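You operate a simulated robot arm through the tools that you are given. There is no shell and no other tool.

Carry out the task below with a simulated two-armed robot. There is one attempt and no reset: what you move stays moved.

## Task
Carry the mug tray with both arms and set it on the field table top.
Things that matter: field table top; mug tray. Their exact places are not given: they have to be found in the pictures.

Only the result counts: the job must be done as asked and must still hold three seconds after the hand-in. Knocking over, shifting, dropping, spilling or breaking anything else fails it.

## Robot
Two 7-joint arms with two-finger grippers on one trunk, on a base that moves. Base frame: it is fixed to the floor where the robot stands at the start and does not move with it; the origin is under the middle of the robot, x ahead of it, y to its left, z up. Readings come in m, rad, newtons and seconds.
The left shoulder is at the start at [0.046, 0.162, 1.105], the right one opposite. With the tool pointing down near the work surface each hand reaches from about 0.28 to 0.74 m from the robot's upright axis, wherever it stands, measured 20 degrees to its own side. Places, roughly: field table top [2.4, -1, 0.8]; mug tray (40x25x20 cm) [-0.9, 2, 0.9]. Payload 2.45 kg a hand.
The TCP of each hand is the grasp point between the finger pads, 0.026 m short of the fingertips. In the tool frame z runs along the fingers and y along their closing line. The gripper opens to 0.096 m; its body begins 0.069 m behind the TCP.
Orientation is told as [roll, pitch, yaw] about the base's x, y, z axes, in that order, counted from this pose: with the fingers straight down and closing along the base's y, the tool's x points along the base's -x, its y along +y and its z along -z.

## Interface
- The arms move only by the tool jog_arm. It takes "left_moves", "right_moves" or both (then of equal length, played together; a hand with none holds still); each is a list of rows, each a list of 7 numbers: the shift along the base's x, y, z in m, then the turn, a rotation vector about the base's x, y, z in rad, then the finger opening in m, from 0 to 0.096. In form: [[x, y, z, ax, ay, az, grip], ...]. A call has 1 to 20 rows; each row is the pose to reach, as a shift and turn from the pose commanded when the call began. Each row takes 0.2 s and may step no farther than 0.05 m and 0.15 rad from the row before; otherwise, or with a gripper value out of range, the whole call is refused. Where a pose cannot be reached the arm comes as near as it can. A force on the tool above 40 N (or 10 N above the force at the start of the call, whichever is more), or a blocked arm, ends the call early, and 0.2 s more pass. The fingers move at their own pace (about 0.1199 m/s each) and stop on an object; they squeeze with about 40 N. The grip force told is the motor's: it shows also when the fingers shut on nothing. Time passes only in rows, and 0.2 s behind the last, so rows that repeat a pose let the fingers close. The reply holds the time, the measured pose of the TCP, the force on the tool along the base axes, the opening and the grip force, in the units named above and with some noise, with the torque about the TCP (base axes, N m) and any sound that the robot's microphone picked up.
- Cameras (640 x 400 px; columns grow to the right, rows downward): "scene" is now at [0.1315, -0.004, 1.5992]; the picture's right is [0.07, -1.00, -0.00], its down [-0.73, -0.05, -0.69] and it looks along [0.68, 0.05, -0.73] (base axes); focal length 283 px, centre (320, 200). "left" rides on the left gripper at [0.082, -0.003, -0.098] in its tool frame; the picture's right is [0.04, 1.00, 0.00], its down [-0.73, 0.03, -0.68] and it looks along [-0.68, 0.03, 0.73] (tool axes); focal length 256 px, centre (320, 200). "right" rides on the right gripper at [0.082, 0.003, -0.098] in its tool frame; the picture's right is [-0.04, 1.00, 0.00], its down [-0.73, -0.03, -0.68] and it looks along [-0.68, -0.03, 0.73] (tool axes); focal length 256 px, centre (320, 200).
- capture(camera): a new picture of that camera. The clock stands still meanwhile.
- slide_trunk(by): moves the trunk up (or, below 0, down) by that many m; the arms and the scene camera ride with it, the base frame stays. It gives what a move gives, with no picture.
- drive_base(legs): drives the robot by 1 to 6 legs, each [ahead, left, turn to the left] in m, m and rad, along the robot's own axes; the way and the turn of a leg run together, so that a leg with both is an arc; at most 1.5 m and 3.142 rad a leg. The arms and the cameras ride along, it lands a little off, and it stops where it bumps. It gives what a move gives.
- aim_head(pan, tilt): turns the head with the scene camera to pan (to the left, within 2.094 rad either way) and tilt (down, from -0.506 to 1.204), counted from straight ahead of the robot (the tilt from the chest, where the trunk bows). It gives what a move gives.
- measure_at(camera, pixels): for up to 12 pixels [column, row] of the newest picture of that camera ("zoom" is the newest enlarged one), the place [x, y, z] in the base frame of the surface seen there, good to about 0.002 m, but the place of the scene camera against the robot may be out by one fixed shift of up to 0.025 m in any direction. The clock stands still meanwhile.
- enlarge(camera, box): a new picture of the part [left, top, right, bottom] of that camera's present view, enlarged. The clock stands still meanwhile.
- close_job(): hands the job in; it is judged then, once.

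Open the grippers and draw the arms clear of the work before you hand the job in, unless the task says otherwise.

The tools are called as a command line: name --argument value ..., lists and objects as JSON in quotes. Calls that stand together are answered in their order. jog_arm: Moves the arms, as the interface text tells. Its arguments: {"type":"object","properties":{"left_moves":{"type":"array","items":{"type":"array","items":{"type":"number"}}},"right_moves":{"type":"array","items":{"type":"array","items":{"type":"number"}}}},"required":[]} The other tools are called the same way: slide_trunk (by) moves the trunk up or down; drive_base (legs) drives the base; aim_head (pan, tilt) turns the head that bears the scene camera; capture (camera) takes a picture; measure_at (camera, pixels) gives the place of the surface under pixels of a picture; enlarge (camera, box) takes an enlarged picture of a part of a camera's view; close_job () hands the job in.

At the start:

```text
t: 0.0
left_position: [0.5641, 0.2717, 1.0723]
left_ee_rot: [0.001, -0.001, 0.003]
left_wrist_force: [-0.1, -0.7, 0.5]
left_moment: [0.0, 0.0, 0.01]
left_gripper_width: 0.0961
left_gripper_force: 0.1
right_position: [0.4812, -0.204, 1.0985]
right_ee_rot: [0.002, -0.001, -0.003]
right_wrist_force: [0.0, 0.0, -0.1]
right_moment: [0.03, 0.02, -0.02]
right_gripper_width: 0.0959
right_gripper_force: 0.0
trunk travel left (down, up): [-0.275, 0.292]
robot x, y, heading: [0.0027, 0.0011, -0.004]
head pan, tilt (commanded): [0.073, 0.812]
```

scene: 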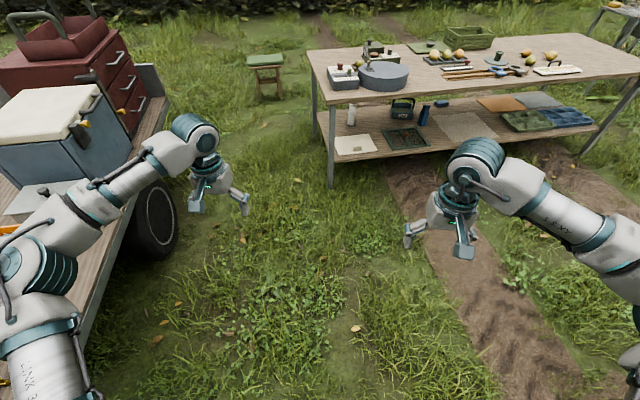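
right: 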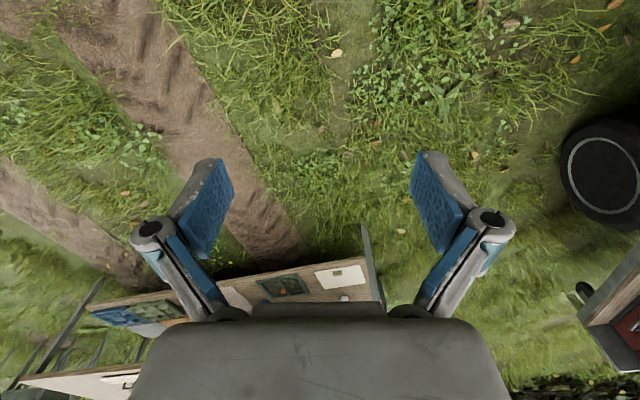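
left: 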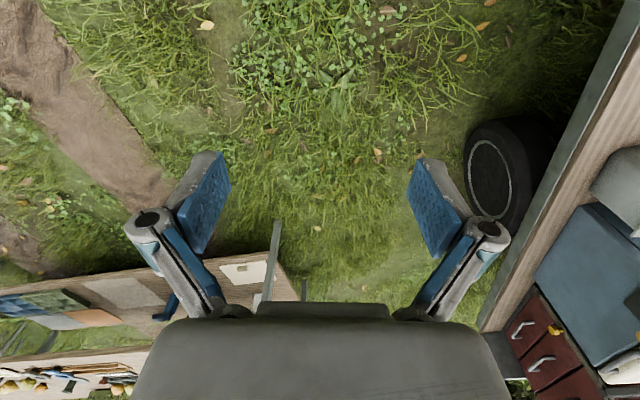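

The scene picture shows a field table ahead (around pixel 480,70) and a wagon/trailer on the left. The mug tray should be behind-left, so I turn the head left to find it.

aim_head --pan 2.0 --tilt 0.5

```text
t: 1.9
left_position: [0.5596, 0.2735, 1.0745]
left_ee_rot: [0.001, -0.003, 0.001]
left_wrist_force: [0.9, -0.8, 0.8]
left_moment: [0.02, -0.02, 0.01]
left_gripper_width: 0.096
left_gripper_force: 0.1
right_position: [0.4766, -0.2032, 1.1024]
right_ee_rot: [0.002, -0.004, -0.004]
right_wrist_force: [-0.3, 0.0, 0.0]
right_moment: [-0.01, -0.01, 0.01]
right_gripper_width: 0.0958
right_gripper_force: 0.1
trunk travel left (down, up): [-0.275, 0.292]
robot x, y, heading: [0.0004, 0.0001, 0.002]
head pan, tilt (commanded): [2.0, 0.499]
```

The head has turned to the left rear; I take a picture to find the mug tray.

capture --camera "scene"

```text
taken
```

scene: 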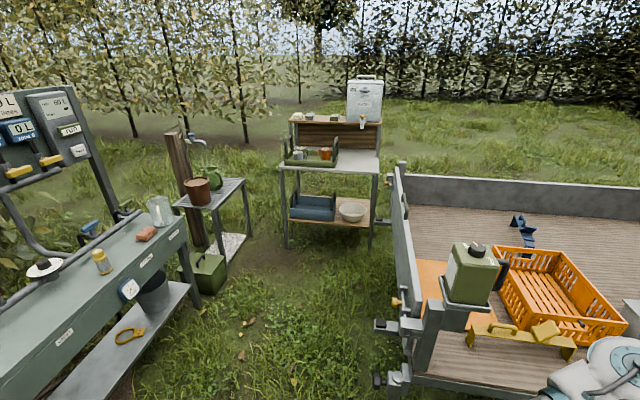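

The mug tray looks to be the green tray with mugs on the small stand at about (312,153). I enlarge that part and measure.

enlarge --camera "scene" --box '[260, 70, 410, 260]'

measure_at --camera "scene" --pixels '[[284, 150], [339, 148], [310, 165], [360, 165], [378, 173], [280, 165], [288, 240], [370, 245], [400, 170], [397, 370], [195, 290], [250, 240]]'

```text
2.11 times, centred on (335, 165) of scene
```

zoom: 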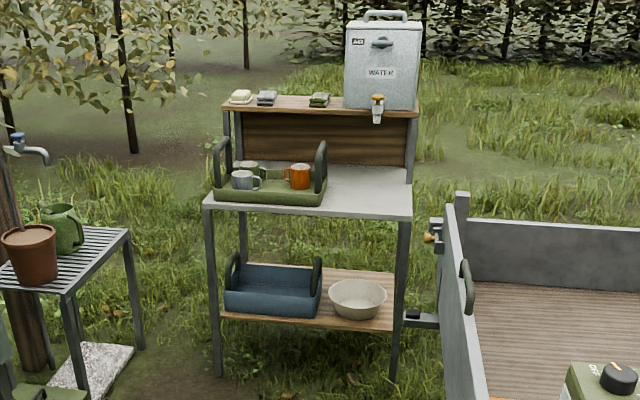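

```text
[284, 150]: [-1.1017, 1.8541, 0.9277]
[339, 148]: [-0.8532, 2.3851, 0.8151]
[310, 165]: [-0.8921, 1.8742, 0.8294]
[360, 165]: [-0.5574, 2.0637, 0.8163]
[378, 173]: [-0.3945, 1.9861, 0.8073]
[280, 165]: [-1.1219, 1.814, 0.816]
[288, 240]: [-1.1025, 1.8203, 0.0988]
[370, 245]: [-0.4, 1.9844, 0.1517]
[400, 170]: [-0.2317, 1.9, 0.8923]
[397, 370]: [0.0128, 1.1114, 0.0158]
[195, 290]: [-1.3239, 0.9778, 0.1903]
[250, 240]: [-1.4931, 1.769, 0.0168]
```

The tray sits on the stand (front edge from about [-1.12,1.81] to [-0.39,1.98], top z≈0.81), with black end handles. I look around for obstacles on the way: trailer, bench.

aim_head --pan 1.2 --tilt 0.7

capture --camera "scene"

```text
t: 3.0
left_position: [0.5595, 0.2729, 1.0751]
left_ee_rot: [-0.001, -0.003, 0.002]
left_wrist_force: [-0.6, 0.7, 0.5]
left_moment: [0.01, 0.02, 0.03]
left_gripper_width: 0.0962
left_gripper_force: 0.1
right_position: [0.477, -0.203, 1.1021]
right_ee_rot: [0.002, -0.002, -0.003]
right_wrist_force: [0.8, 0.0, -0.3]
right_moment: [-0.01, 0.02, -0.01]
right_gripper_width: 0.0959
right_gripper_force: 0.1
trunk travel left (down, up): [-0.275, 0.292]
robot x, y, heading: [-0.0063, -0.002, -0.005]
head pan, tilt (commanded): [1.201, 0.7]
```

```text
taken
```

scene: 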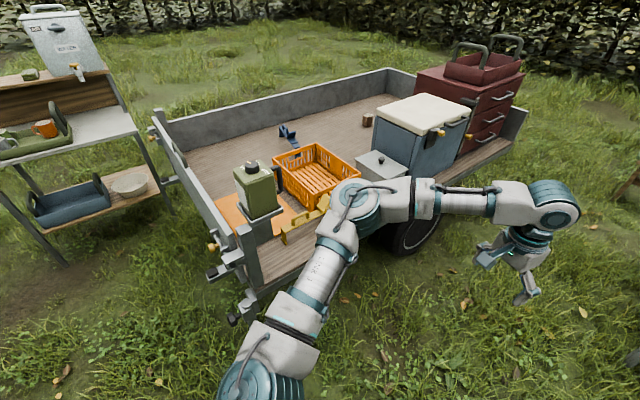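

The trailer stands to the left; I measure its near corner, edge, wheel and latches to plan the drive.

measure_at --camera "scene" --pixels '[[235, 318], [212, 275], [212, 247], [245, 235], [255, 292], [157, 118], [290, 290], [410, 240], [525, 110], [150, 130], [65, 262], [30, 130]]'

aim_head --pan 2.09 --tilt 0.9

capture --camera "scene"

```text
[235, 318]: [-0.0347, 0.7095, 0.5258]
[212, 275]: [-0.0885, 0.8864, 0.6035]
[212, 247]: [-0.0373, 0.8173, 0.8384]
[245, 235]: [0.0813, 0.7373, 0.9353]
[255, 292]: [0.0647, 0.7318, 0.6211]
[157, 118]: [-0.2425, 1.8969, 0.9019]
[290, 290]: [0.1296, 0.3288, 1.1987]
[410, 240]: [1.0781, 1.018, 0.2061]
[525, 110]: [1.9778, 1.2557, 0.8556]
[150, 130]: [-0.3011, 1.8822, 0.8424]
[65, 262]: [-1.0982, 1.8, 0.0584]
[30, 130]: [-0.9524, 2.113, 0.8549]
```

```text
t: 4.2
left_position: [0.5614, 0.2716, 1.0746]
left_ee_rot: [-0.001, -0.005, 0.0]
left_wrist_force: [-0.3, 0.2, -0.3]
left_moment: [0.02, 0.0, 0.0]
left_gripper_width: 0.0963
left_gripper_force: 0.1
right_position: [0.4767, -0.2037, 1.1007]
right_ee_rot: [0.001, -0.004, -0.003]
right_wrist_force: [-0.2, 0.3, -0.4]
right_moment: [0.01, -0.01, 0.0]
right_gripper_width: 0.096
right_gripper_force: 0.2
trunk travel left (down, up): [-0.275, 0.292]
robot x, y, heading: [0.0, -0.0036, 0.001]
head pan, tilt (commanded): [2.089, 0.901]
```

```text
taken
```

scene: 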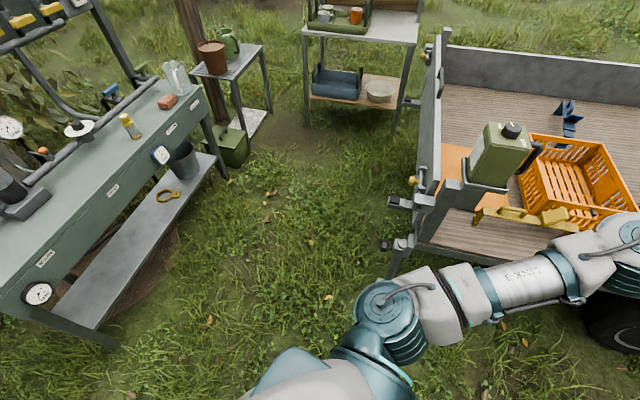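

I measure the left bench's edge and the trailer's front hitch parts to find how wide the passage is.

measure_at --camera "scene" --pixels '[[200, 100], [215, 150], [225, 178], [118, 345], [30, 305], [395, 205], [388, 245], [388, 290], [405, 100], [245, 155], [303, 40], [265, 80]]'

aim_head --pan -1.0 --tilt 0.6

capture --camera "scene"

```text
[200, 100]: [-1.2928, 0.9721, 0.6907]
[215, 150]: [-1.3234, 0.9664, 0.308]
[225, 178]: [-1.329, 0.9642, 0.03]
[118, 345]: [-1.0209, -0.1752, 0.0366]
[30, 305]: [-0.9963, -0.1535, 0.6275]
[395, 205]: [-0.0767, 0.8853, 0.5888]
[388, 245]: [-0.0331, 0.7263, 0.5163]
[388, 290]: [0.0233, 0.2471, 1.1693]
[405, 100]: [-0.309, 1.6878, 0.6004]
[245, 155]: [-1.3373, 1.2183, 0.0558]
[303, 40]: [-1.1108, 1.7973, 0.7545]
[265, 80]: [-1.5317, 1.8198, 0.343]
```

```text
t: 6.9
left_position: [0.5605, 0.2747, 1.0752]
left_ee_rot: [0.0, -0.005, 0.003]
left_wrist_force: [0.5, 0.2, -1.0]
left_moment: [0.0, -0.04, -0.04]
left_gripper_width: 0.0961
left_gripper_force: 0.1
right_position: [0.4767, -0.2029, 1.1011]
right_ee_rot: [0.003, -0.004, -0.004]
right_wrist_force: [-0.1, -1.0, -0.4]
right_moment: [-0.02, 0.03, -0.04]
right_gripper_width: 0.0958
right_gripper_force: 0.1
trunk travel left (down, up): [-0.275, 0.292]
robot x, y, heading: [-0.0022, -0.0013, 0.001]
head pan, tilt (commanded): [-1.0, 0.6]
```

```text
taken
```

scene: 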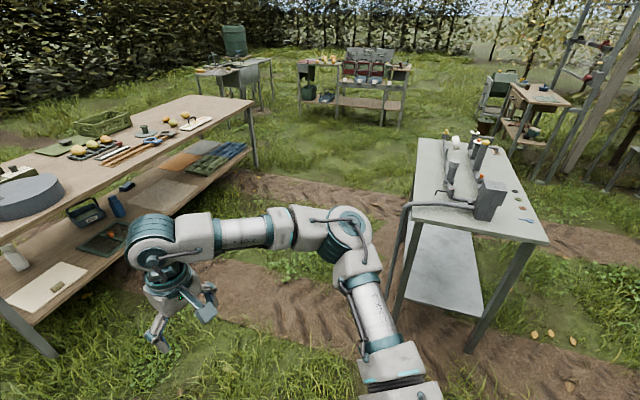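

Several tables appear; the wooden one on the left of the picture is likely the field table. I measure its corners and surface, and the right bench.

measure_at --camera "scene" --pixels '[[252, 102], [190, 96], [150, 180], [60, 200], [180, 110], [20, 170], [410, 205], [545, 240], [475, 340], [395, 310], [255, 165], [50, 350]]'

aim_head --pan -0.35 --tilt 0.45

capture --camera "scene"

```text
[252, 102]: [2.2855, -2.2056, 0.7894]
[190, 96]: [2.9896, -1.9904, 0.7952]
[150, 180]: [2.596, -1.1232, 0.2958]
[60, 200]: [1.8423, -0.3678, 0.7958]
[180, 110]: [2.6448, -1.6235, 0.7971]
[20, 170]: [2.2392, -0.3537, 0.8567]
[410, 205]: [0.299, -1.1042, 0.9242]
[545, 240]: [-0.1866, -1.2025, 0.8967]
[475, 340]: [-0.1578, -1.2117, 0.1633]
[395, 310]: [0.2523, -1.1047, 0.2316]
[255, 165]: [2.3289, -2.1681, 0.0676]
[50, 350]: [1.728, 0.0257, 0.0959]
```

```text
t: 7.9
left_position: [0.5607, 0.2722, 1.0748]
left_ee_rot: [0.001, -0.003, 0.002]
left_wrist_force: [-0.2, 0.1, -0.4]
left_moment: [0.0, 0.03, -0.03]
left_gripper_width: 0.096
left_gripper_force: 0.0
right_position: [0.4774, -0.2027, 1.1018]
right_ee_rot: [0.001, -0.004, -0.004]
right_wrist_force: [0.1, 0.2, 0.1]
right_moment: [0.0, 0.05, 0.01]
right_gripper_width: 0.0958
right_gripper_force: 0.1
trunk travel left (down, up): [-0.275, 0.292]
robot x, y, heading: [0.0027, 0.0003, 0.005]
head pan, tilt (commanded): [-0.351, 0.45]
```

```text
taken
```

scene: 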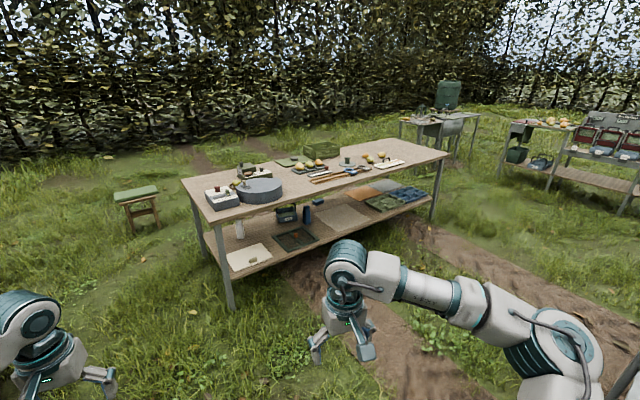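

enlarge --camera "scene" --box '[170, 125, 470, 305]'

```text
2.13 times, centred on (320, 215) of scene
```

zoom: 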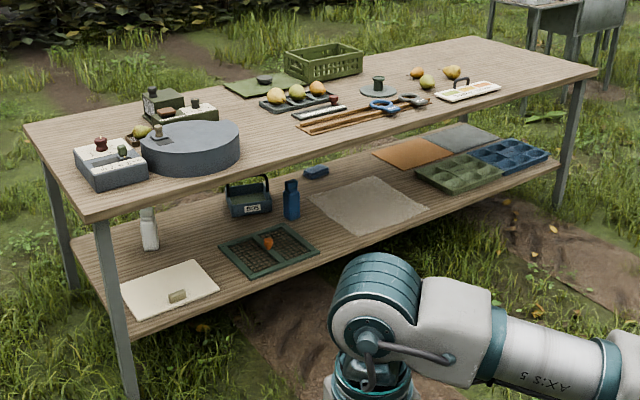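

The field table has items; I measure its corners and the fronts of the items to find the free strip along the near edge.

measure_at --camera "zoom" --pixels '[[90, 217], [598, 72], [27, 130], [435, 42], [240, 160], [190, 180], [120, 188], [300, 130], [310, 135], [440, 100], [500, 90], [430, 103]]'

measure_at --camera "zoom" --pixels '[[270, 165], [400, 125], [520, 80], [560, 60], [500, 60], [360, 120], [250, 130], [230, 100], [270, 108], [340, 105], [150, 185], [450, 70]]'

```text
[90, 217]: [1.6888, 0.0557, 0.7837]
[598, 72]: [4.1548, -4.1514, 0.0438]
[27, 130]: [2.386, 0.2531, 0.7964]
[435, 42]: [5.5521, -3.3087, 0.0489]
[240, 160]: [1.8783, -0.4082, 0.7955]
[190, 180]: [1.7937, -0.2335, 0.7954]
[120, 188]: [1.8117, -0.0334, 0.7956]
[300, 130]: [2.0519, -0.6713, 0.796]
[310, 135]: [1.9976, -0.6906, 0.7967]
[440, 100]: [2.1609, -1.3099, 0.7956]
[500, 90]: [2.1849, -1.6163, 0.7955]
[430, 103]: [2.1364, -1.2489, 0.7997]
```

```text
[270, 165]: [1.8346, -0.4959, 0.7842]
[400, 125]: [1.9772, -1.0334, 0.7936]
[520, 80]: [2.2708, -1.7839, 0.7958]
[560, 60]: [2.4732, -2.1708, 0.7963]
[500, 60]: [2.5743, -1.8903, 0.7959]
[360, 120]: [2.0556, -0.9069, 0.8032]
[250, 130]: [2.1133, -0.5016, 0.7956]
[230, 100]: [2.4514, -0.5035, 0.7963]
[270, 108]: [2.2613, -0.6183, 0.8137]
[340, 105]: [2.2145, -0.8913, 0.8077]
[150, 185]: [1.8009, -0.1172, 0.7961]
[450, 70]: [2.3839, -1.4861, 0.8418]
```

The table's near edge runs from about [1.69,0.06] to [2.29,-2.21]; the right end beyond the white tray (zoom x 510–590) looks free. I look down at my own arms to learn how wide they stick out before driving.

aim_head --pan 0.8 --tilt 1.1

capture --camera "scene"

```text
t: 9.3
left_position: [0.5606, 0.273, 1.0758]
left_ee_rot: [0.0, -0.004, 0.002]
left_wrist_force: [0.3, 0.1, 0.5]
left_moment: [0.01, 0.02, 0.02]
left_gripper_width: 0.0959
left_gripper_force: 0.1
right_position: [0.4764, -0.2029, 1.1016]
right_ee_rot: [0.003, -0.003, -0.003]
right_wrist_force: [0.5, 0.1, 0.2]
right_moment: [0.01, 0.0, 0.01]
right_gripper_width: 0.096
right_gripper_force: 0.2
trunk travel left (down, up): [-0.275, 0.292]
robot x, y, heading: [-0.0027, -0.0008, 0.007]
head pan, tilt (commanded): [0.799, 1.1]
```

```text
taken
```

scene: 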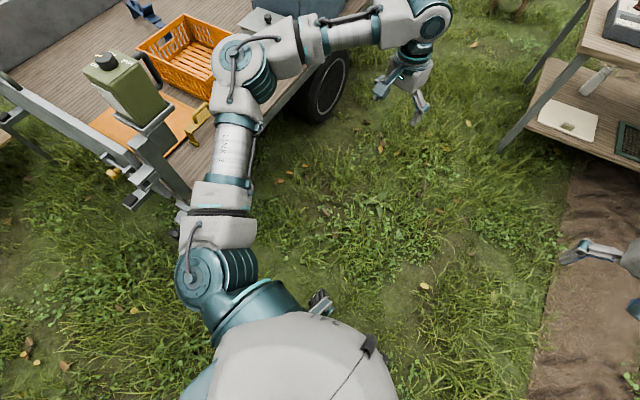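

I measure points along the left arm (elbow around 235,60; shoulder around 205,275; wrist 430,20) to know its outline.

measure_at --camera "scene" --pixels '[[222, 60], [265, 80], [232, 150], [195, 275], [420, 15], [320, 30], [315, 300], [215, 190], [150, 95], [130, 200], [187, 215]]'

aim_head --pan 0.0 --tilt 1.2

capture --camera "scene"

```text
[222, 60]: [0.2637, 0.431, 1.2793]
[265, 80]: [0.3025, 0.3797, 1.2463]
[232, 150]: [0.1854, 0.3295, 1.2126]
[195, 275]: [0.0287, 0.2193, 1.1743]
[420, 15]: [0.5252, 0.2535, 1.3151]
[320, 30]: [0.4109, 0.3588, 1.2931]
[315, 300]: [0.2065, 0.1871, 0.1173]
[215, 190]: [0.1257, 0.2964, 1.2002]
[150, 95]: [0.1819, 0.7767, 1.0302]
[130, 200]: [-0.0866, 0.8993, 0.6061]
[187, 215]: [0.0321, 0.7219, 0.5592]
```

```text
t: 10.4
left_position: [0.561, 0.2727, 1.0743]
left_ee_rot: [-0.001, -0.003, 0.003]
left_wrist_force: [-0.6, -0.2, 0.5]
left_moment: [0.01, 0.01, 0.01]
left_gripper_width: 0.0958
left_gripper_force: 0.0
right_position: [0.4763, -0.2038, 1.1016]
right_ee_rot: [0.001, -0.004, -0.004]
right_wrist_force: [0.1, 0.3, -0.4]
right_moment: [0.0, 0.0, -0.01]
right_gripper_width: 0.0962
right_gripper_force: 0.0
trunk travel left (down, up): [-0.275, 0.292]
robot x, y, heading: [0.002, 0.0001, 0.005]
head pan, tilt (commanded): [0.0, 1.201]
```

```text
taken
```

scene: 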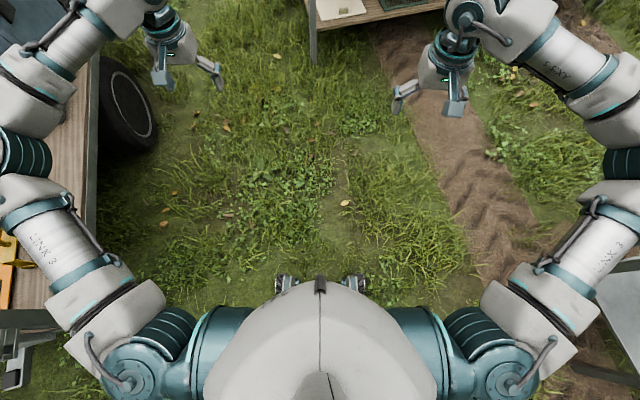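

The arms ride high (elbows at z≈1.25, y≈±0.45). I measure the dark base parts at (285,283) and (355,283) to get the base's footprint.

measure_at --camera "scene" --pixels '[[282, 280], [356, 281], [290, 275], [350, 290], [320, 275]]'

```text
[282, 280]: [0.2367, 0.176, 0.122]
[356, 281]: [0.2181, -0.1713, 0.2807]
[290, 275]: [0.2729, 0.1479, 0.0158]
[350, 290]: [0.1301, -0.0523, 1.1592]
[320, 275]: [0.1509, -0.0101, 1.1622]
```

The base reaches about 0.27 m ahead and 0.2 m sideways. I back off slightly, turn left by about 1.8 rad and drive to a staging place in front of the tray stand through the clear passage between bench and trailer.

drive_base --legs '[[-0.35, -0.1, 0.0], [0, 0, 1.8]]'

aim_head --pan 0.0 --tilt 0.6

capture --camera "scene"

```text
t: 17.0
left_position: [-0.7357, 0.3908, 1.0742]
left_ee_rot: [0.0, -0.004, 1.79]
left_wrist_force: [-0.5, -0.4, -0.5]
left_moment: [-0.01, 0.0, -0.02]
left_gripper_width: 0.0961
left_gripper_force: 0.0
right_position: [-0.253, 0.4107, 1.1022]
right_ee_rot: [0.002, -0.005, 1.785]
right_wrist_force: [-0.4, -0.7, 0.1]
right_moment: [-0.01, 0.0, 0.0]
right_gripper_width: 0.096
right_gripper_force: 0.1
trunk travel left (down, up): [-0.275, 0.292]
robot x, y, heading: [-0.3477, -0.1054, 1.789]
head pan, tilt (commanded): [0.0, 1.201]
```

```text
t: 18.0
left_position: [-0.7357, 0.3857, 1.0758]
left_ee_rot: [-0.001, -0.008, 1.788]
left_wrist_force: [0.3, 0.0, -0.4]
left_moment: [0.01, -0.03, 0.02]
left_gripper_width: 0.0962
left_gripper_force: 0.1
right_position: [-0.2531, 0.4067, 1.1028]
right_ee_rot: [0.0, -0.007, 1.785]
right_wrist_force: [-0.2, 0.0, 0.4]
right_moment: [0.0, 0.01, 0.0]
right_gripper_width: 0.0961
right_gripper_force: 0.1
trunk travel left (down, up): [-0.275, 0.292]
robot x, y, heading: [-0.3498, -0.0992, 1.788]
head pan, tilt (commanded): [0.0, 0.6]
```

```text
taken
```

scene: 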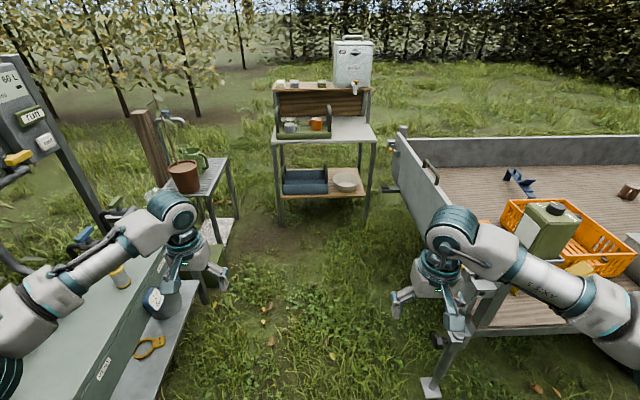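

The stand is straight ahead (tray at about 303,123) and the passage is clear on both sides. I drive ahead 1.15 m and slightly left.

drive_base --legs '[[1.15, 0.05, 0.0]]'

capture --camera "scene"

```text
t: 23.9
left_position: [-1.0087, 1.5051, 1.0764]
left_ee_rot: [0.0, -0.007, 1.768]
left_wrist_force: [0.4, -0.8, 0.5]
left_moment: [-0.04, 0.0, -0.01]
left_gripper_width: 0.0964
left_gripper_force: 0.0
right_position: [-0.5255, 1.5153, 1.1039]
right_ee_rot: [0.003, -0.007, 1.765]
right_wrist_force: [0.2, -0.9, -0.8]
right_moment: [-0.04, -0.04, 0.0]
right_gripper_width: 0.0958
right_gripper_force: 0.0
trunk travel left (down, up): [-0.275, 0.292]
robot x, y, heading: [-0.6326, 1.0118, 1.771]
head pan, tilt (commanded): [0.0, 0.6]
```

```text
taken
```

scene: 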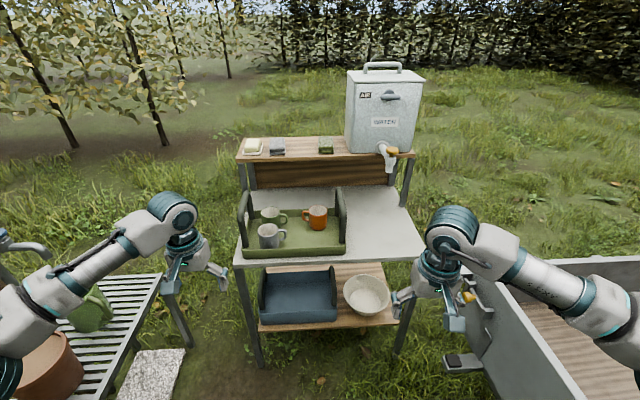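

The tray is clear now: handles at about (243,215) and (341,212). I enlarge and measure the handles, walls, and stand.

enlarge --camera "scene" --box '[220, 130, 440, 270]'

```text
2.86 times, centred on (330, 200) of scene
```

zoom: 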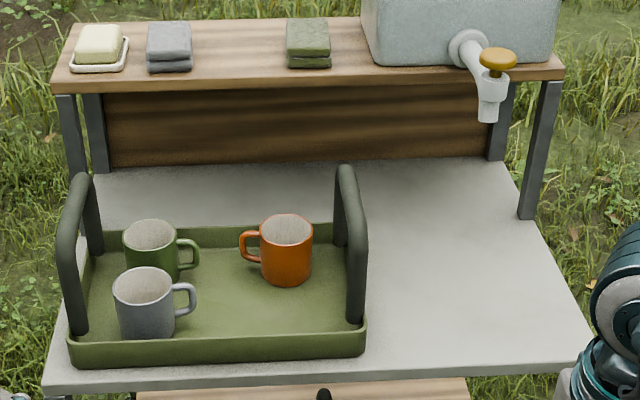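

The tray holds three mugs and has two hoop handles whose top bars run along the depth. I measure the handle bars, tray walls, table top and mugs.

measure_at --camera "zoom" --pixels '[[67, 225], [72, 200], [81, 178], [356, 225], [350, 195], [345, 170], [74, 350], [363, 345], [80, 325], [354, 315], [580, 345], [45, 385]]'

measure_at --camera "zoom" --pixels '[[66, 240], [64, 222], [70, 210], [358, 240], [353, 210], [346, 180], [215, 345], [215, 235], [143, 285], [150, 235], [285, 228], [430, 280]]'

```text
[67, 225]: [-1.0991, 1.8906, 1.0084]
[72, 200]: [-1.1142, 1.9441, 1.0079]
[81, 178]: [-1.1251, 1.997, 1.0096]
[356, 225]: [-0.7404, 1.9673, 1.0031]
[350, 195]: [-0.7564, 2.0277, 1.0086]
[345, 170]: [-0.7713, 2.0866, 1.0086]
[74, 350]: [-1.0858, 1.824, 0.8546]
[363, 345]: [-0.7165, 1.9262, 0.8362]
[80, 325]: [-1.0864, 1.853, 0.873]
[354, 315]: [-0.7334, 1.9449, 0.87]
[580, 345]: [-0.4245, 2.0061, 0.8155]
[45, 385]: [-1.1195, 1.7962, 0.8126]
```

```text
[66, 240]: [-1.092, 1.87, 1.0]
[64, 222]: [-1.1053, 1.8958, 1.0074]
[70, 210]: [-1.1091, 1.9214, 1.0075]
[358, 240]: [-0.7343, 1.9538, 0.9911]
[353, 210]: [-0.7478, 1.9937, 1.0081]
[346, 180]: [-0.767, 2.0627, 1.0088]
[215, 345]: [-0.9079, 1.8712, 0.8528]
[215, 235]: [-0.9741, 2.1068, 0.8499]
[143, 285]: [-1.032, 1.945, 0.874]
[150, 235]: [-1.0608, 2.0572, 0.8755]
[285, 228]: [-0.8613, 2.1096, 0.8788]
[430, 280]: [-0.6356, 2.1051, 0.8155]
```

The handle bars lie at about [-1.115,1.945,1.008] (left) and [-0.759,2.036,1.008] (right), running along heading ≈1.82. I bring both hands to 0.45 m ahead and raise them above handle height before driving closer.

jog_arm --left_moves '[[0.0262, -0.0222, 0.02, 0, 0, 0, 0.096], [0.0524, -0.0445, 0.04, 0, 0, 0, 0.096], [0.0786, -0.0667, 0.06, 0, 0, 0, 0.096], [0.1048, -0.0889, 0.075, 0, 0, 0, 0.096], [0.1048, -0.0889, 0.075, 0, 0, 0, 0.096]]' --right_moves '[[-0.004, -0.006, 0.012, 0, 0, 0, 0.096], [-0.008, -0.012, 0.024, 0, 0, 0, 0.096], [-0.012, -0.018, 0.036, 0, 0, 0, 0.096], [-0.0152, -0.0256, 0.05, 0, 0, 0, 0.096], [-0.0152, -0.0256, 0.05, 0, 0, 0, 0.096]]'

```text
t: 25.1
left_position: [-0.9024, 1.41, 1.153]
left_ee_rot: [0.0, -0.008, 1.77]
left_wrist_force: [-0.3, 0.9, 0.1]
left_moment: [-0.07, 0.01, -0.01]
left_gripper_width: 0.0961
left_gripper_force: 0.0
right_position: [-0.541, 1.4873, 1.1552]
right_ee_rot: [0.001, -0.008, 1.765]
right_wrist_force: [-0.4, -0.6, -0.5]
right_moment: [-0.02, 0.0, -0.02]
right_gripper_width: 0.0961
right_gripper_force: 0.1
trunk travel left (down, up): [-0.275, 0.292]
robot x, y, heading: [-0.6372, 1.0152, 1.772]
head pan, tilt (commanded): [0.0, 0.6]
```

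Hands are raised to z≈1.15. I drive nearer: 0.45 m ahead, 0.075 left, with a small turn, leaving a margin to the stand.

drive_base --legs '[[0.45, 0.075, 0.049]]'

aim_head --pan 0.0 --tilt 0.9

capture --camera "scene"

capture --camera "left"

capture --camera "right"

```text
t: 27.8
left_position: [-1.092, 1.8177, 1.1536]
left_ee_rot: [0.001, -0.011, 1.815]
left_wrist_force: [0.3, 0.2, 0.2]
left_moment: [-0.02, 0.0, 0.02]
left_gripper_width: 0.0961
left_gripper_force: 0.0
right_position: [-0.7348, 1.9113, 1.154]
right_ee_rot: [0.002, -0.009, 1.811]
right_wrist_force: [0.6, 0.4, -0.9]
right_moment: [0.0, 0.01, 0.02]
right_gripper_width: 0.0958
right_gripper_force: 0.1
trunk travel left (down, up): [-0.275, 0.292]
robot x, y, heading: [-0.8051, 1.4382, 1.812]
head pan, tilt (commanded): [0.0, 0.6]
```

```text
t: 28.6
left_position: [-1.092, 1.8157, 1.1555]
left_ee_rot: [0.001, -0.013, 1.814]
left_wrist_force: [-0.2, 1.2, -1.0]
left_moment: [-0.05, -0.02, 0.01]
left_gripper_width: 0.0961
left_gripper_force: 0.0
right_position: [-0.7332, 1.9099, 1.1567]
right_ee_rot: [0.003, -0.015, 1.812]
right_wrist_force: [-0.1, -0.3, -1.0]
right_moment: [-0.03, 0.02, 0.0]
right_gripper_width: 0.0961
right_gripper_force: 0.1
trunk travel left (down, up): [-0.275, 0.292]
robot x, y, heading: [-0.8059, 1.432, 1.813]
head pan, tilt (commanded): [0.0, 0.901]
```

```text
taken
```

scene: 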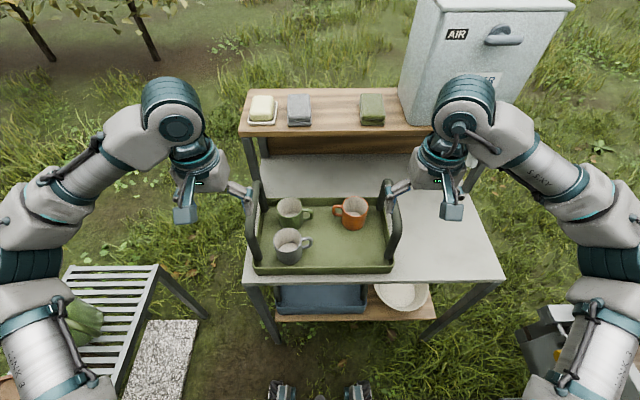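

```text
taken
```

left: 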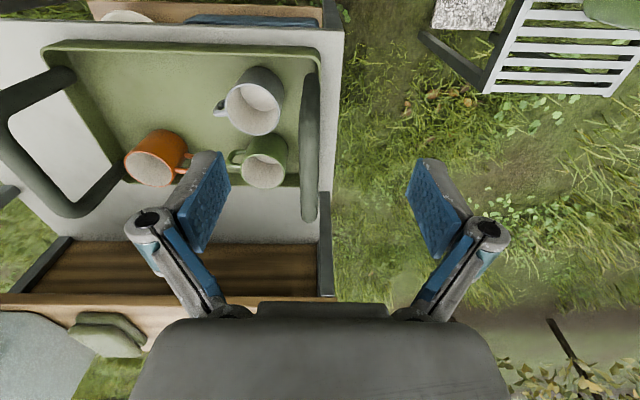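

```text
taken
```

right: 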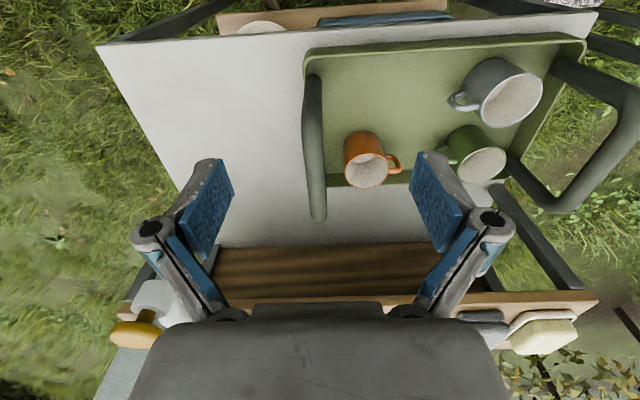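

Both hand cameras see their handle bars between the fingers (left at ~(310,150), right at ~(315,150)). I measure the bars with the hand cameras, which have no scene-camera shift.

measure_at --camera "left" --pixels '[[310, 80], [310, 100], [310, 150], [309, 200], [308, 215], [302, 150], [317, 150], [318, 100], [303, 100], [120, 52], [290, 48], [200, 45]]'

measure_at --camera "right" --pixels '[[311, 80], [312, 100], [314, 150], [317, 200], [319, 217], [305, 150], [323, 150], [302, 100], [322, 100], [330, 50], [450, 45], [560, 40]]'

measure_at --camera "scene" --pixels '[[250, 200], [252, 215], [255, 190], [394, 215], [392, 190], [395, 230], [260, 262], [385, 262], [245, 281], [500, 281]]'

```text
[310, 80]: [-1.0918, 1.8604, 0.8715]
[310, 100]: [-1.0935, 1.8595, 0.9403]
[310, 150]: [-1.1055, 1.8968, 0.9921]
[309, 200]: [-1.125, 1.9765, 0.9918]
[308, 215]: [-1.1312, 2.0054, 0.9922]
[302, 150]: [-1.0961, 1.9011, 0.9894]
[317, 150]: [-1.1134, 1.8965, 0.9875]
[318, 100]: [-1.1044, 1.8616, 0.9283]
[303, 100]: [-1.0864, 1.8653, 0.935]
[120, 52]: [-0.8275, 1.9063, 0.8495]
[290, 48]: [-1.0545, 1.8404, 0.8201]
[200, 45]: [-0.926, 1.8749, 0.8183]
```

```text
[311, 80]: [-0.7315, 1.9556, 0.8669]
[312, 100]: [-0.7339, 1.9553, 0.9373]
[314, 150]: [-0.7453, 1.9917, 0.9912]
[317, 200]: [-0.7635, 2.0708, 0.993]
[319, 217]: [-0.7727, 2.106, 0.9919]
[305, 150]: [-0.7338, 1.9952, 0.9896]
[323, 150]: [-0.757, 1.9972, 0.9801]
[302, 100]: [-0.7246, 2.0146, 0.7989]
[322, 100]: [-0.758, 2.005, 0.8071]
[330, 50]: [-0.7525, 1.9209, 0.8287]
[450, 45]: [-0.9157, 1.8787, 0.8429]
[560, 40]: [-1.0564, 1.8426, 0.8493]
```

```text
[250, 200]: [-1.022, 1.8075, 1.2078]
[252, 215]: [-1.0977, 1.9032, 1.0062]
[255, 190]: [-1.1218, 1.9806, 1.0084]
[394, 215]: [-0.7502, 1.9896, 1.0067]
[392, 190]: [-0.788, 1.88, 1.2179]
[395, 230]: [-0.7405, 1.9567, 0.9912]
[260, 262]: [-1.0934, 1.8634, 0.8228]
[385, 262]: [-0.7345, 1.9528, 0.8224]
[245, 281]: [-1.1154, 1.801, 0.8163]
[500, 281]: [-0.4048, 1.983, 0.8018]
```

Hand cameras put the bar tops at z≈0.992, left grasp at about [-1.119,1.951], right at [-0.758,2.043]. I move both hands horizontally over the grasp points, staying above the bars.

jog_arm --left_moves '[[-0.0067, 0.0339, -0.012, 0, 0, 0, 0.096], [-0.0133, 0.0678, -0.024, 0, 0, 0, 0.096], [-0.02, 0.1017, -0.037, 0, 0, 0, 0.096], [-0.0266, 0.1356, -0.05, 0, 0, 0, 0.096], [-0.0266, 0.1356, -0.05, 0, 0, 0, 0.096], [-0.0266, 0.1356, -0.05, 0, 0, 0, 0.096]]' --right_moves '[[-0.0061, 0.0333, -0.012, 0, 0, 0, 0.096], [-0.0122, 0.0667, -0.024, 0, 0, 0, 0.096], [-0.0184, 0.1, -0.037, 0, 0, 0, 0.096], [-0.0245, 0.1333, -0.05, 0, 0, 0, 0.096], [-0.0245, 0.1333, -0.05, 0, 0, 0, 0.096], [-0.0245, 0.1333, -0.05, 0, 0, 0, 0.096]]'

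capture --camera "left"

capture --camera "right"

```text
t: 30.0
left_position: [-1.1174, 1.9518, 1.1014]
left_ee_rot: [0.001, -0.013, 1.815]
left_wrist_force: [-0.1, 1.3, 0.1]
left_moment: [-0.01, -0.02, 0.03]
left_gripper_width: 0.096
left_gripper_force: 0.1
right_position: [-0.7583, 2.0431, 1.1052]
right_ee_rot: [0.002, -0.013, 1.812]
right_wrist_force: [0.9, -0.7, 0.2]
right_moment: [0.02, 0.0, 0.0]
right_gripper_width: 0.096
right_gripper_force: 0.0
trunk travel left (down, up): [-0.275, 0.292]
robot x, y, heading: [-0.8061, 1.4324, 1.819]
head pan, tilt (commanded): [0.0, 0.901]
```

```text
taken
```

left: 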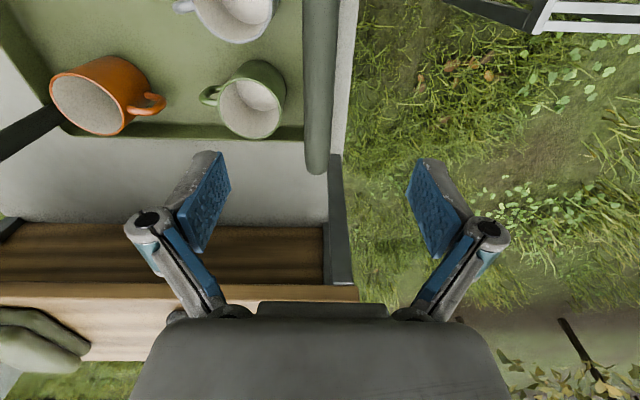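

```text
taken
```

right: 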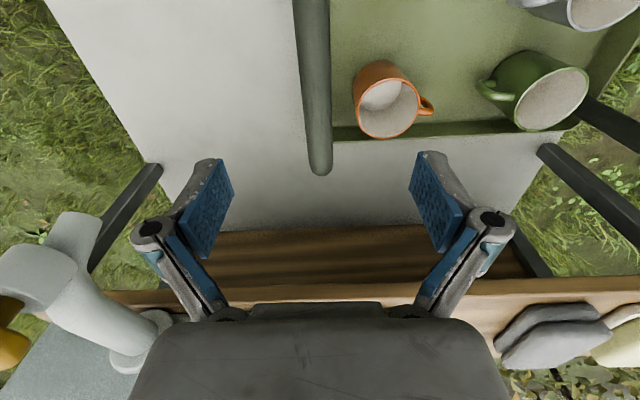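

Bars are nicely centred between fingers (left bar end at (317,170), right at (320,174)). I measure the bar ends and the shelf behind for clearance.

measure_at --camera "left" --pixels '[[319, 20], [318, 80], [317, 140], [317, 165], [317, 171], [280, 287], [100, 285], [308, 100], [330, 100], [250, 135], [310, 300]]'

measure_at --camera "right" --pixels '[[312, 20], [315, 80], [319, 140], [320, 168], [320, 173], [340, 288], [500, 285], [304, 100], [329, 100], [430, 130], [550, 320]]'

```text
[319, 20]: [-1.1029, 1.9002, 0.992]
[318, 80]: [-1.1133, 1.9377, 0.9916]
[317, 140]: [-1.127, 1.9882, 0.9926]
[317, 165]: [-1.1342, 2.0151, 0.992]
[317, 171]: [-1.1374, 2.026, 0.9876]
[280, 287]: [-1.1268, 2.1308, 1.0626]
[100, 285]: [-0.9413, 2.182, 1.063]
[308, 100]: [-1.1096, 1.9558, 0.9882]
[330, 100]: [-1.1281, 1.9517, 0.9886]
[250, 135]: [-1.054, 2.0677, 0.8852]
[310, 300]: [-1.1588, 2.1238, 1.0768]
```

```text
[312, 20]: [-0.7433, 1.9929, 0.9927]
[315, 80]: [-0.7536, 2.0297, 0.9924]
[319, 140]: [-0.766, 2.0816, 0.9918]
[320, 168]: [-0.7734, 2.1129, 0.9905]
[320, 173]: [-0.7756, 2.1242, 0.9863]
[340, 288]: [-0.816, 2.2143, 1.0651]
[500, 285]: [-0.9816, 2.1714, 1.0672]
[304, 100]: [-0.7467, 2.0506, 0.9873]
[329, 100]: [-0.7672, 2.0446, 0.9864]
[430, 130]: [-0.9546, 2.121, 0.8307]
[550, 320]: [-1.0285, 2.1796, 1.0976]
```

Grasp points are well centred (bar from d≈2.07 to 2.245, TCP at 2.167). I descend about 0.125 m so the pads straddle the bars, fingers still open.

jog_arm --left_moves '[[0.0, -0.002, -0.031, 0, 0, 0, 0.096], [0.001, -0.004, -0.062, 0, 0, 0, 0.096], [0.0015, -0.006, -0.093, 0, 0, 0, 0.096], [0.0017, -0.0068, -0.123, 0, 0, 0, 0.096], [0.0017, -0.0068, -0.123, 0, 0, 0, 0.096], [0.0017, -0.0068, -0.123, 0, 0, 0, 0.096]]' --right_moves '[[0.001, -0.002, -0.032, 0, 0, 0, 0.096], [0.002, -0.004, -0.064, 0, 0, 0, 0.096], [0.003, -0.006, -0.095, 0, 0, 0, 0.096], [0.0035, -0.0065, -0.127, 0, 0, 0, 0.096], [0.0035, -0.0065, -0.127, 0, 0, 0, 0.096], [0.0035, -0.0065, -0.127, 0, 0, 0, 0.096]]'

capture --camera "left"

capture --camera "right"

capture --camera "scene"

```text
t: 31.4
left_position: [-1.119, 1.944, 0.9802]
left_ee_rot: [-0.001, -0.013, 1.815]
left_wrist_force: [-0.3, -0.1, -0.7]
left_moment: [-0.02, -0.01, 0.01]
left_gripper_width: 0.0958
left_gripper_force: 0.0
right_position: [-0.7544, 2.0361, 0.9789]
right_ee_rot: [0.002, -0.013, 1.812]
right_wrist_force: [0.5, -0.3, 0.5]
right_moment: [0.01, -0.05, 0.01]
right_gripper_width: 0.0959
right_gripper_force: 0.0
trunk travel left (down, up): [-0.275, 0.292]
robot x, y, heading: [-0.8063, 1.4339, 1.815]
head pan, tilt (commanded): [0.0, 0.901]
```

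```text
taken
```

left: 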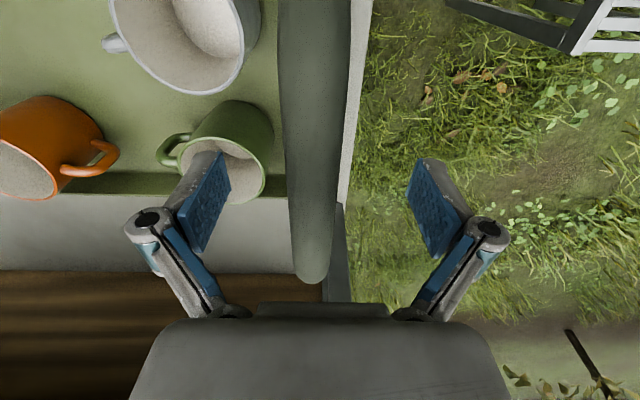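

```text
taken
```

right: 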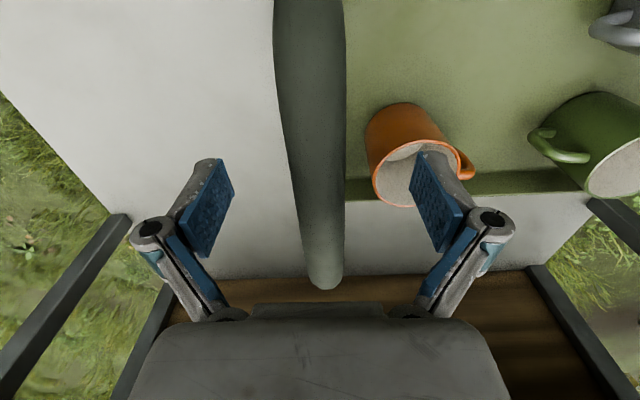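

```text
taken
```

scene: 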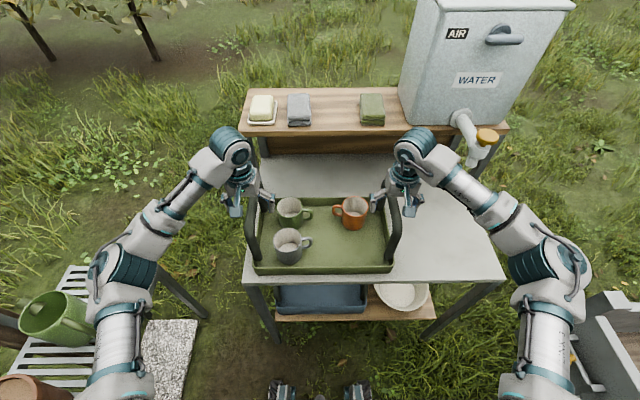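

Both bars lie between the open fingers. I close both grippers while holding the pose.

jog_arm --left_moves '[[0, 0, 0, 0, 0, 0, 0.05], [0, 0, 0, 0, 0, 0, 0.02], [0, 0, 0, 0, 0, 0, 0.0], [0, 0, 0, 0, 0, 0, 0.0], [0, 0, 0, 0, 0, 0, 0.0]]' --right_moves '[[0, 0, 0, 0, 0, 0, 0.05], [0, 0, 0, 0, 0, 0, 0.02], [0, 0, 0, 0, 0, 0, 0.0], [0, 0, 0, 0, 0, 0, 0.0], [0, 0, 0, 0, 0, 0, 0.0]]'

```text
t: 32.6
left_position: [-1.116, 1.9449, 0.9818]
left_ee_rot: [-0.001, -0.015, 1.813]
left_wrist_force: [23.4, 9.0, 4.2]
left_moment: [0.02, -0.11, 0.64]
left_gripper_width: 0.0243
left_gripper_force: 39.8
right_position: [-0.7561, 2.0341, 0.9796]
right_ee_rot: [0.004, -0.016, 1.815]
right_wrist_force: [-22.2, -6.4, 2.6]
right_moment: [0.03, -0.01, 0.59]
right_gripper_width: 0.0243
right_gripper_force: 39.4
trunk travel left (down, up): [-0.275, 0.292]
robot x, y, heading: [-0.8037, 1.437, 1.812]
head pan, tilt (commanded): [0.0, 0.901]
```

Both bars are gripped (0.0243 m, ~40 N), but the hands pull against each other with about 23 N outward. I relax that by moving each hand inward about 2.5 mm.

jog_arm --left_moves '[[0.0015, 0.0004, 0, 0, 0, 0, 0.0], [0.0025, 0.0007, 0, 0, 0, 0, 0.0], [0.0025, 0.0007, 0, 0, 0, 0, 0.0]]' --right_moves '[[-0.001, -0.0003, 0, 0, 0, 0, 0.0], [-0.002, -0.0005, 0, 0, 0, 0, 0.0], [-0.002, -0.0005, 0, 0, 0, 0, 0.0]]'

```text
t: 33.4
left_position: [-1.1164, 1.9442, 0.9826]
left_ee_rot: [0.001, -0.014, 1.817]
left_wrist_force: [4.0, 8.8, 5.0]
left_moment: [0.02, 0.02, 0.36]
left_gripper_width: 0.0244
left_gripper_force: 39.9
right_position: [-0.756, 2.0349, 0.979]
right_ee_rot: [0.002, -0.013, 1.811]
right_wrist_force: [-3.2, -7.8, 6.1]
right_moment: [-0.05, -0.07, 0.83]
right_gripper_width: 0.0242
right_gripper_force: 39.8
trunk travel left (down, up): [-0.275, 0.292]
robot x, y, heading: [-0.8038, 1.4342, 1.811]
head pan, tilt (commanded): [0.0, 0.901]
```

Internal forces have fallen to a few newtons. I lift both hands slowly together by 3 cm.

jog_arm --left_moves '[[0, 0, 0.003, 0, 0, 0, 0], [0, 0, 0.008, 0, 0, 0, 0], [0, 0, 0.014, 0, 0, 0, 0], [0, 0, 0.02, 0, 0, 0, 0], [0, 0, 0.026, 0, 0, 0, 0], [0, 0, 0.03, 0, 0, 0, 0], [0, 0, 0.03, 0, 0, 0, 0]]' --right_moves '[[0, 0, 0.003, 0, 0, 0, 0], [0, 0, 0.008, 0, 0, 0, 0], [0, 0, 0.014, 0, 0, 0, 0], [0, 0, 0.02, 0, 0, 0, 0], [0, 0, 0.026, 0, 0, 0, 0], [0, 0, 0.03, 0, 0, 0, 0], [0, 0, 0.03, 0, 0, 0, 0]]'

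capture --camera "scene"

```text
t: 35.0
left_position: [-1.117, 1.9433, 1.0109]
left_ee_rot: [0.001, -0.012, 1.818]
left_wrist_force: [-17.6, -1.6, 0.2]
left_moment: [0.14, 0.35, 0.16]
left_gripper_width: 0.0222
left_gripper_force: 40.2
right_position: [-0.7552, 2.0364, 1.0079]
right_ee_rot: [-0.001, -0.012, 1.81]
right_wrist_force: [17.6, 0.9, -1.5]
right_moment: [-0.21, -0.75, 0.93]
right_gripper_width: 0.0252
right_gripper_force: 40.3
trunk travel left (down, up): [-0.275, 0.292]
robot x, y, heading: [-0.8044, 1.4346, 1.814]
head pan, tilt (commanded): [0.0, 0.901]
```

```text
taken
```

scene: 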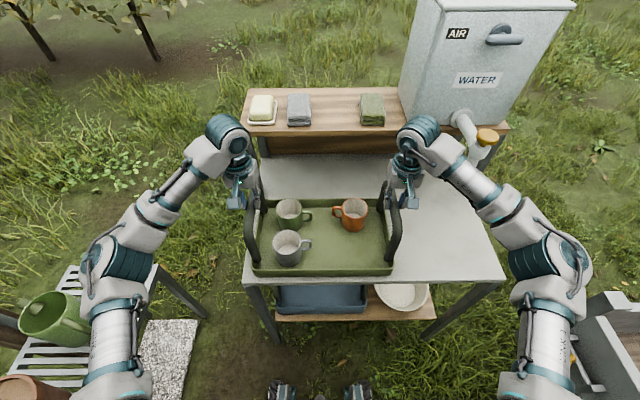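

Forces in z are nearly zero and the tray's front edge still appears at row ~272, so it may not have lifted. I check with the hand cameras and an enlarged view.

capture --camera "left"

capture --camera "right"

enlarge --camera "scene" --box '[220, 150, 430, 290]'

measure_at --camera "scene" --pixels '[[260, 262], [385, 262], [320, 268], [320, 235], [252, 215], [394, 215], [250, 230], [398, 230], [288, 235], [280, 281]]'

```text
taken
```

left: 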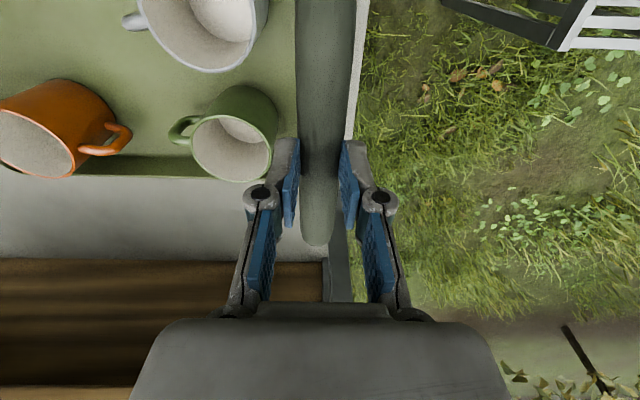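

```text
taken
```

right: 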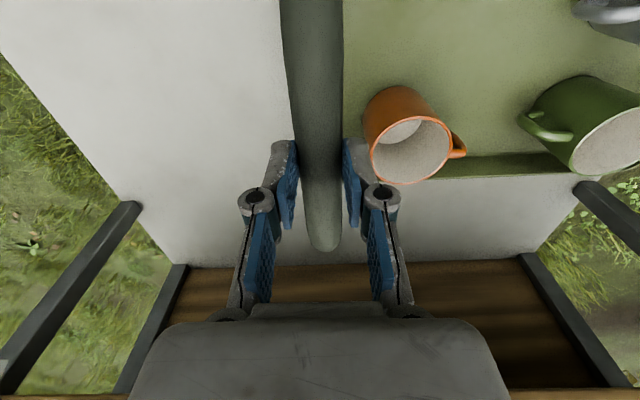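

```text
2.86 times, centred on (325, 220) of scene
```

zoom: 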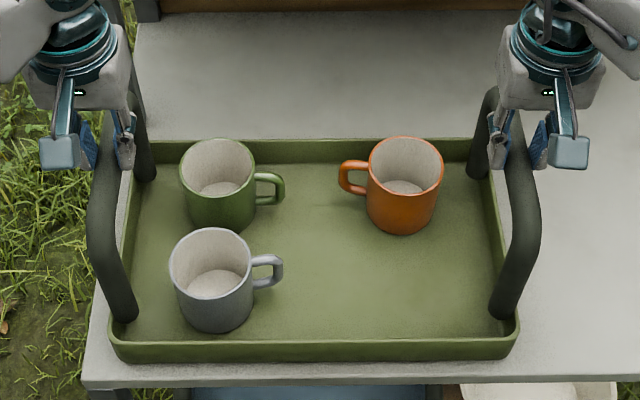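

```text
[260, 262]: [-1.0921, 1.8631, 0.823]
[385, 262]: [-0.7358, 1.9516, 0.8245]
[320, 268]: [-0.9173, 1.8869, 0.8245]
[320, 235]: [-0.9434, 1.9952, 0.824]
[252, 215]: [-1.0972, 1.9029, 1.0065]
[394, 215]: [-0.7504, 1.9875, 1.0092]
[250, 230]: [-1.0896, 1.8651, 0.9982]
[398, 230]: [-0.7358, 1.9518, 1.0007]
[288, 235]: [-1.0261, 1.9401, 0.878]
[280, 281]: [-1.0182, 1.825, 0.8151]
```

The tray stayed down: the fingers slid up the bars (tips now just at the bar). I open both grippers, lower again slightly deeper, and will re-grip and test the lift in small steps while watching forces.

jog_arm --left_moves '[[0, 0, 0, 0, 0, 0, 0.05], [0, 0, 0, 0, 0, 0, 0.09], [0, 0, 0, 0, 0, 0, 0.09], [0, 0, -0.02, 0, 0, 0, 0.09], [0, 0, -0.042, 0, 0, 0, 0.09], [0, 0, -0.042, 0, 0, 0, 0.09]]' --right_moves '[[0, 0, 0, 0, 0, 0, 0.05], [0, 0, 0, 0, 0, 0, 0.09], [0, 0, 0, 0, 0, 0, 0.09], [0, 0, -0.02, 0, 0, 0, 0.09], [0, 0, -0.04, 0, 0, 0, 0.09], [0, 0, -0.04, 0, 0, 0, 0.09]]'

capture --camera "left"

capture --camera "right"

```text
t: 36.4
left_position: [-1.1147, 1.944, 0.9703]
left_ee_rot: [0.0, -0.014, 1.814]
left_wrist_force: [0.5, -0.8, -1.0]
left_moment: [-0.02, 0.05, 0.0]
left_gripper_width: 0.09
left_gripper_force: 0.0
right_position: [-0.7589, 2.0352, 0.9701]
right_ee_rot: [0.002, -0.013, 1.811]
right_wrist_force: [-0.6, 0.1, 0.6]
right_moment: [-0.01, -0.01, -0.02]
right_gripper_width: 0.0901
right_gripper_force: 0.1
trunk travel left (down, up): [-0.275, 0.292]
robot x, y, heading: [-0.8069, 1.436, 1.819]
head pan, tilt (commanded): [0.0, 0.901]
```

```text
taken
```

left: 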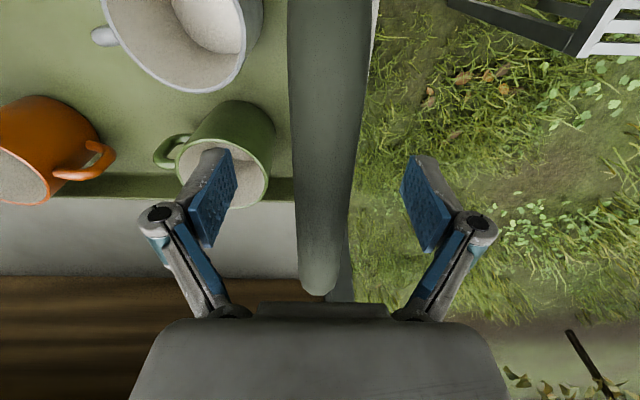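

```text
taken
```

right: 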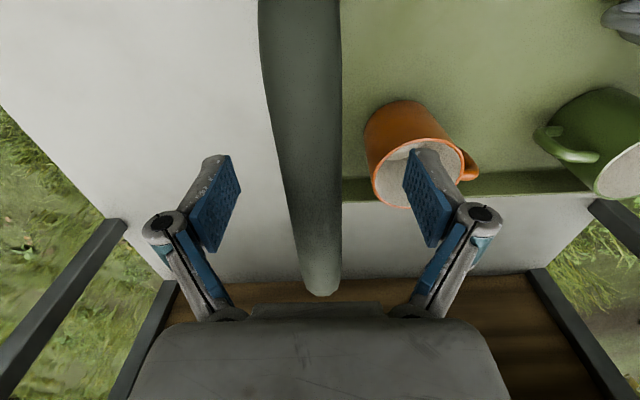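

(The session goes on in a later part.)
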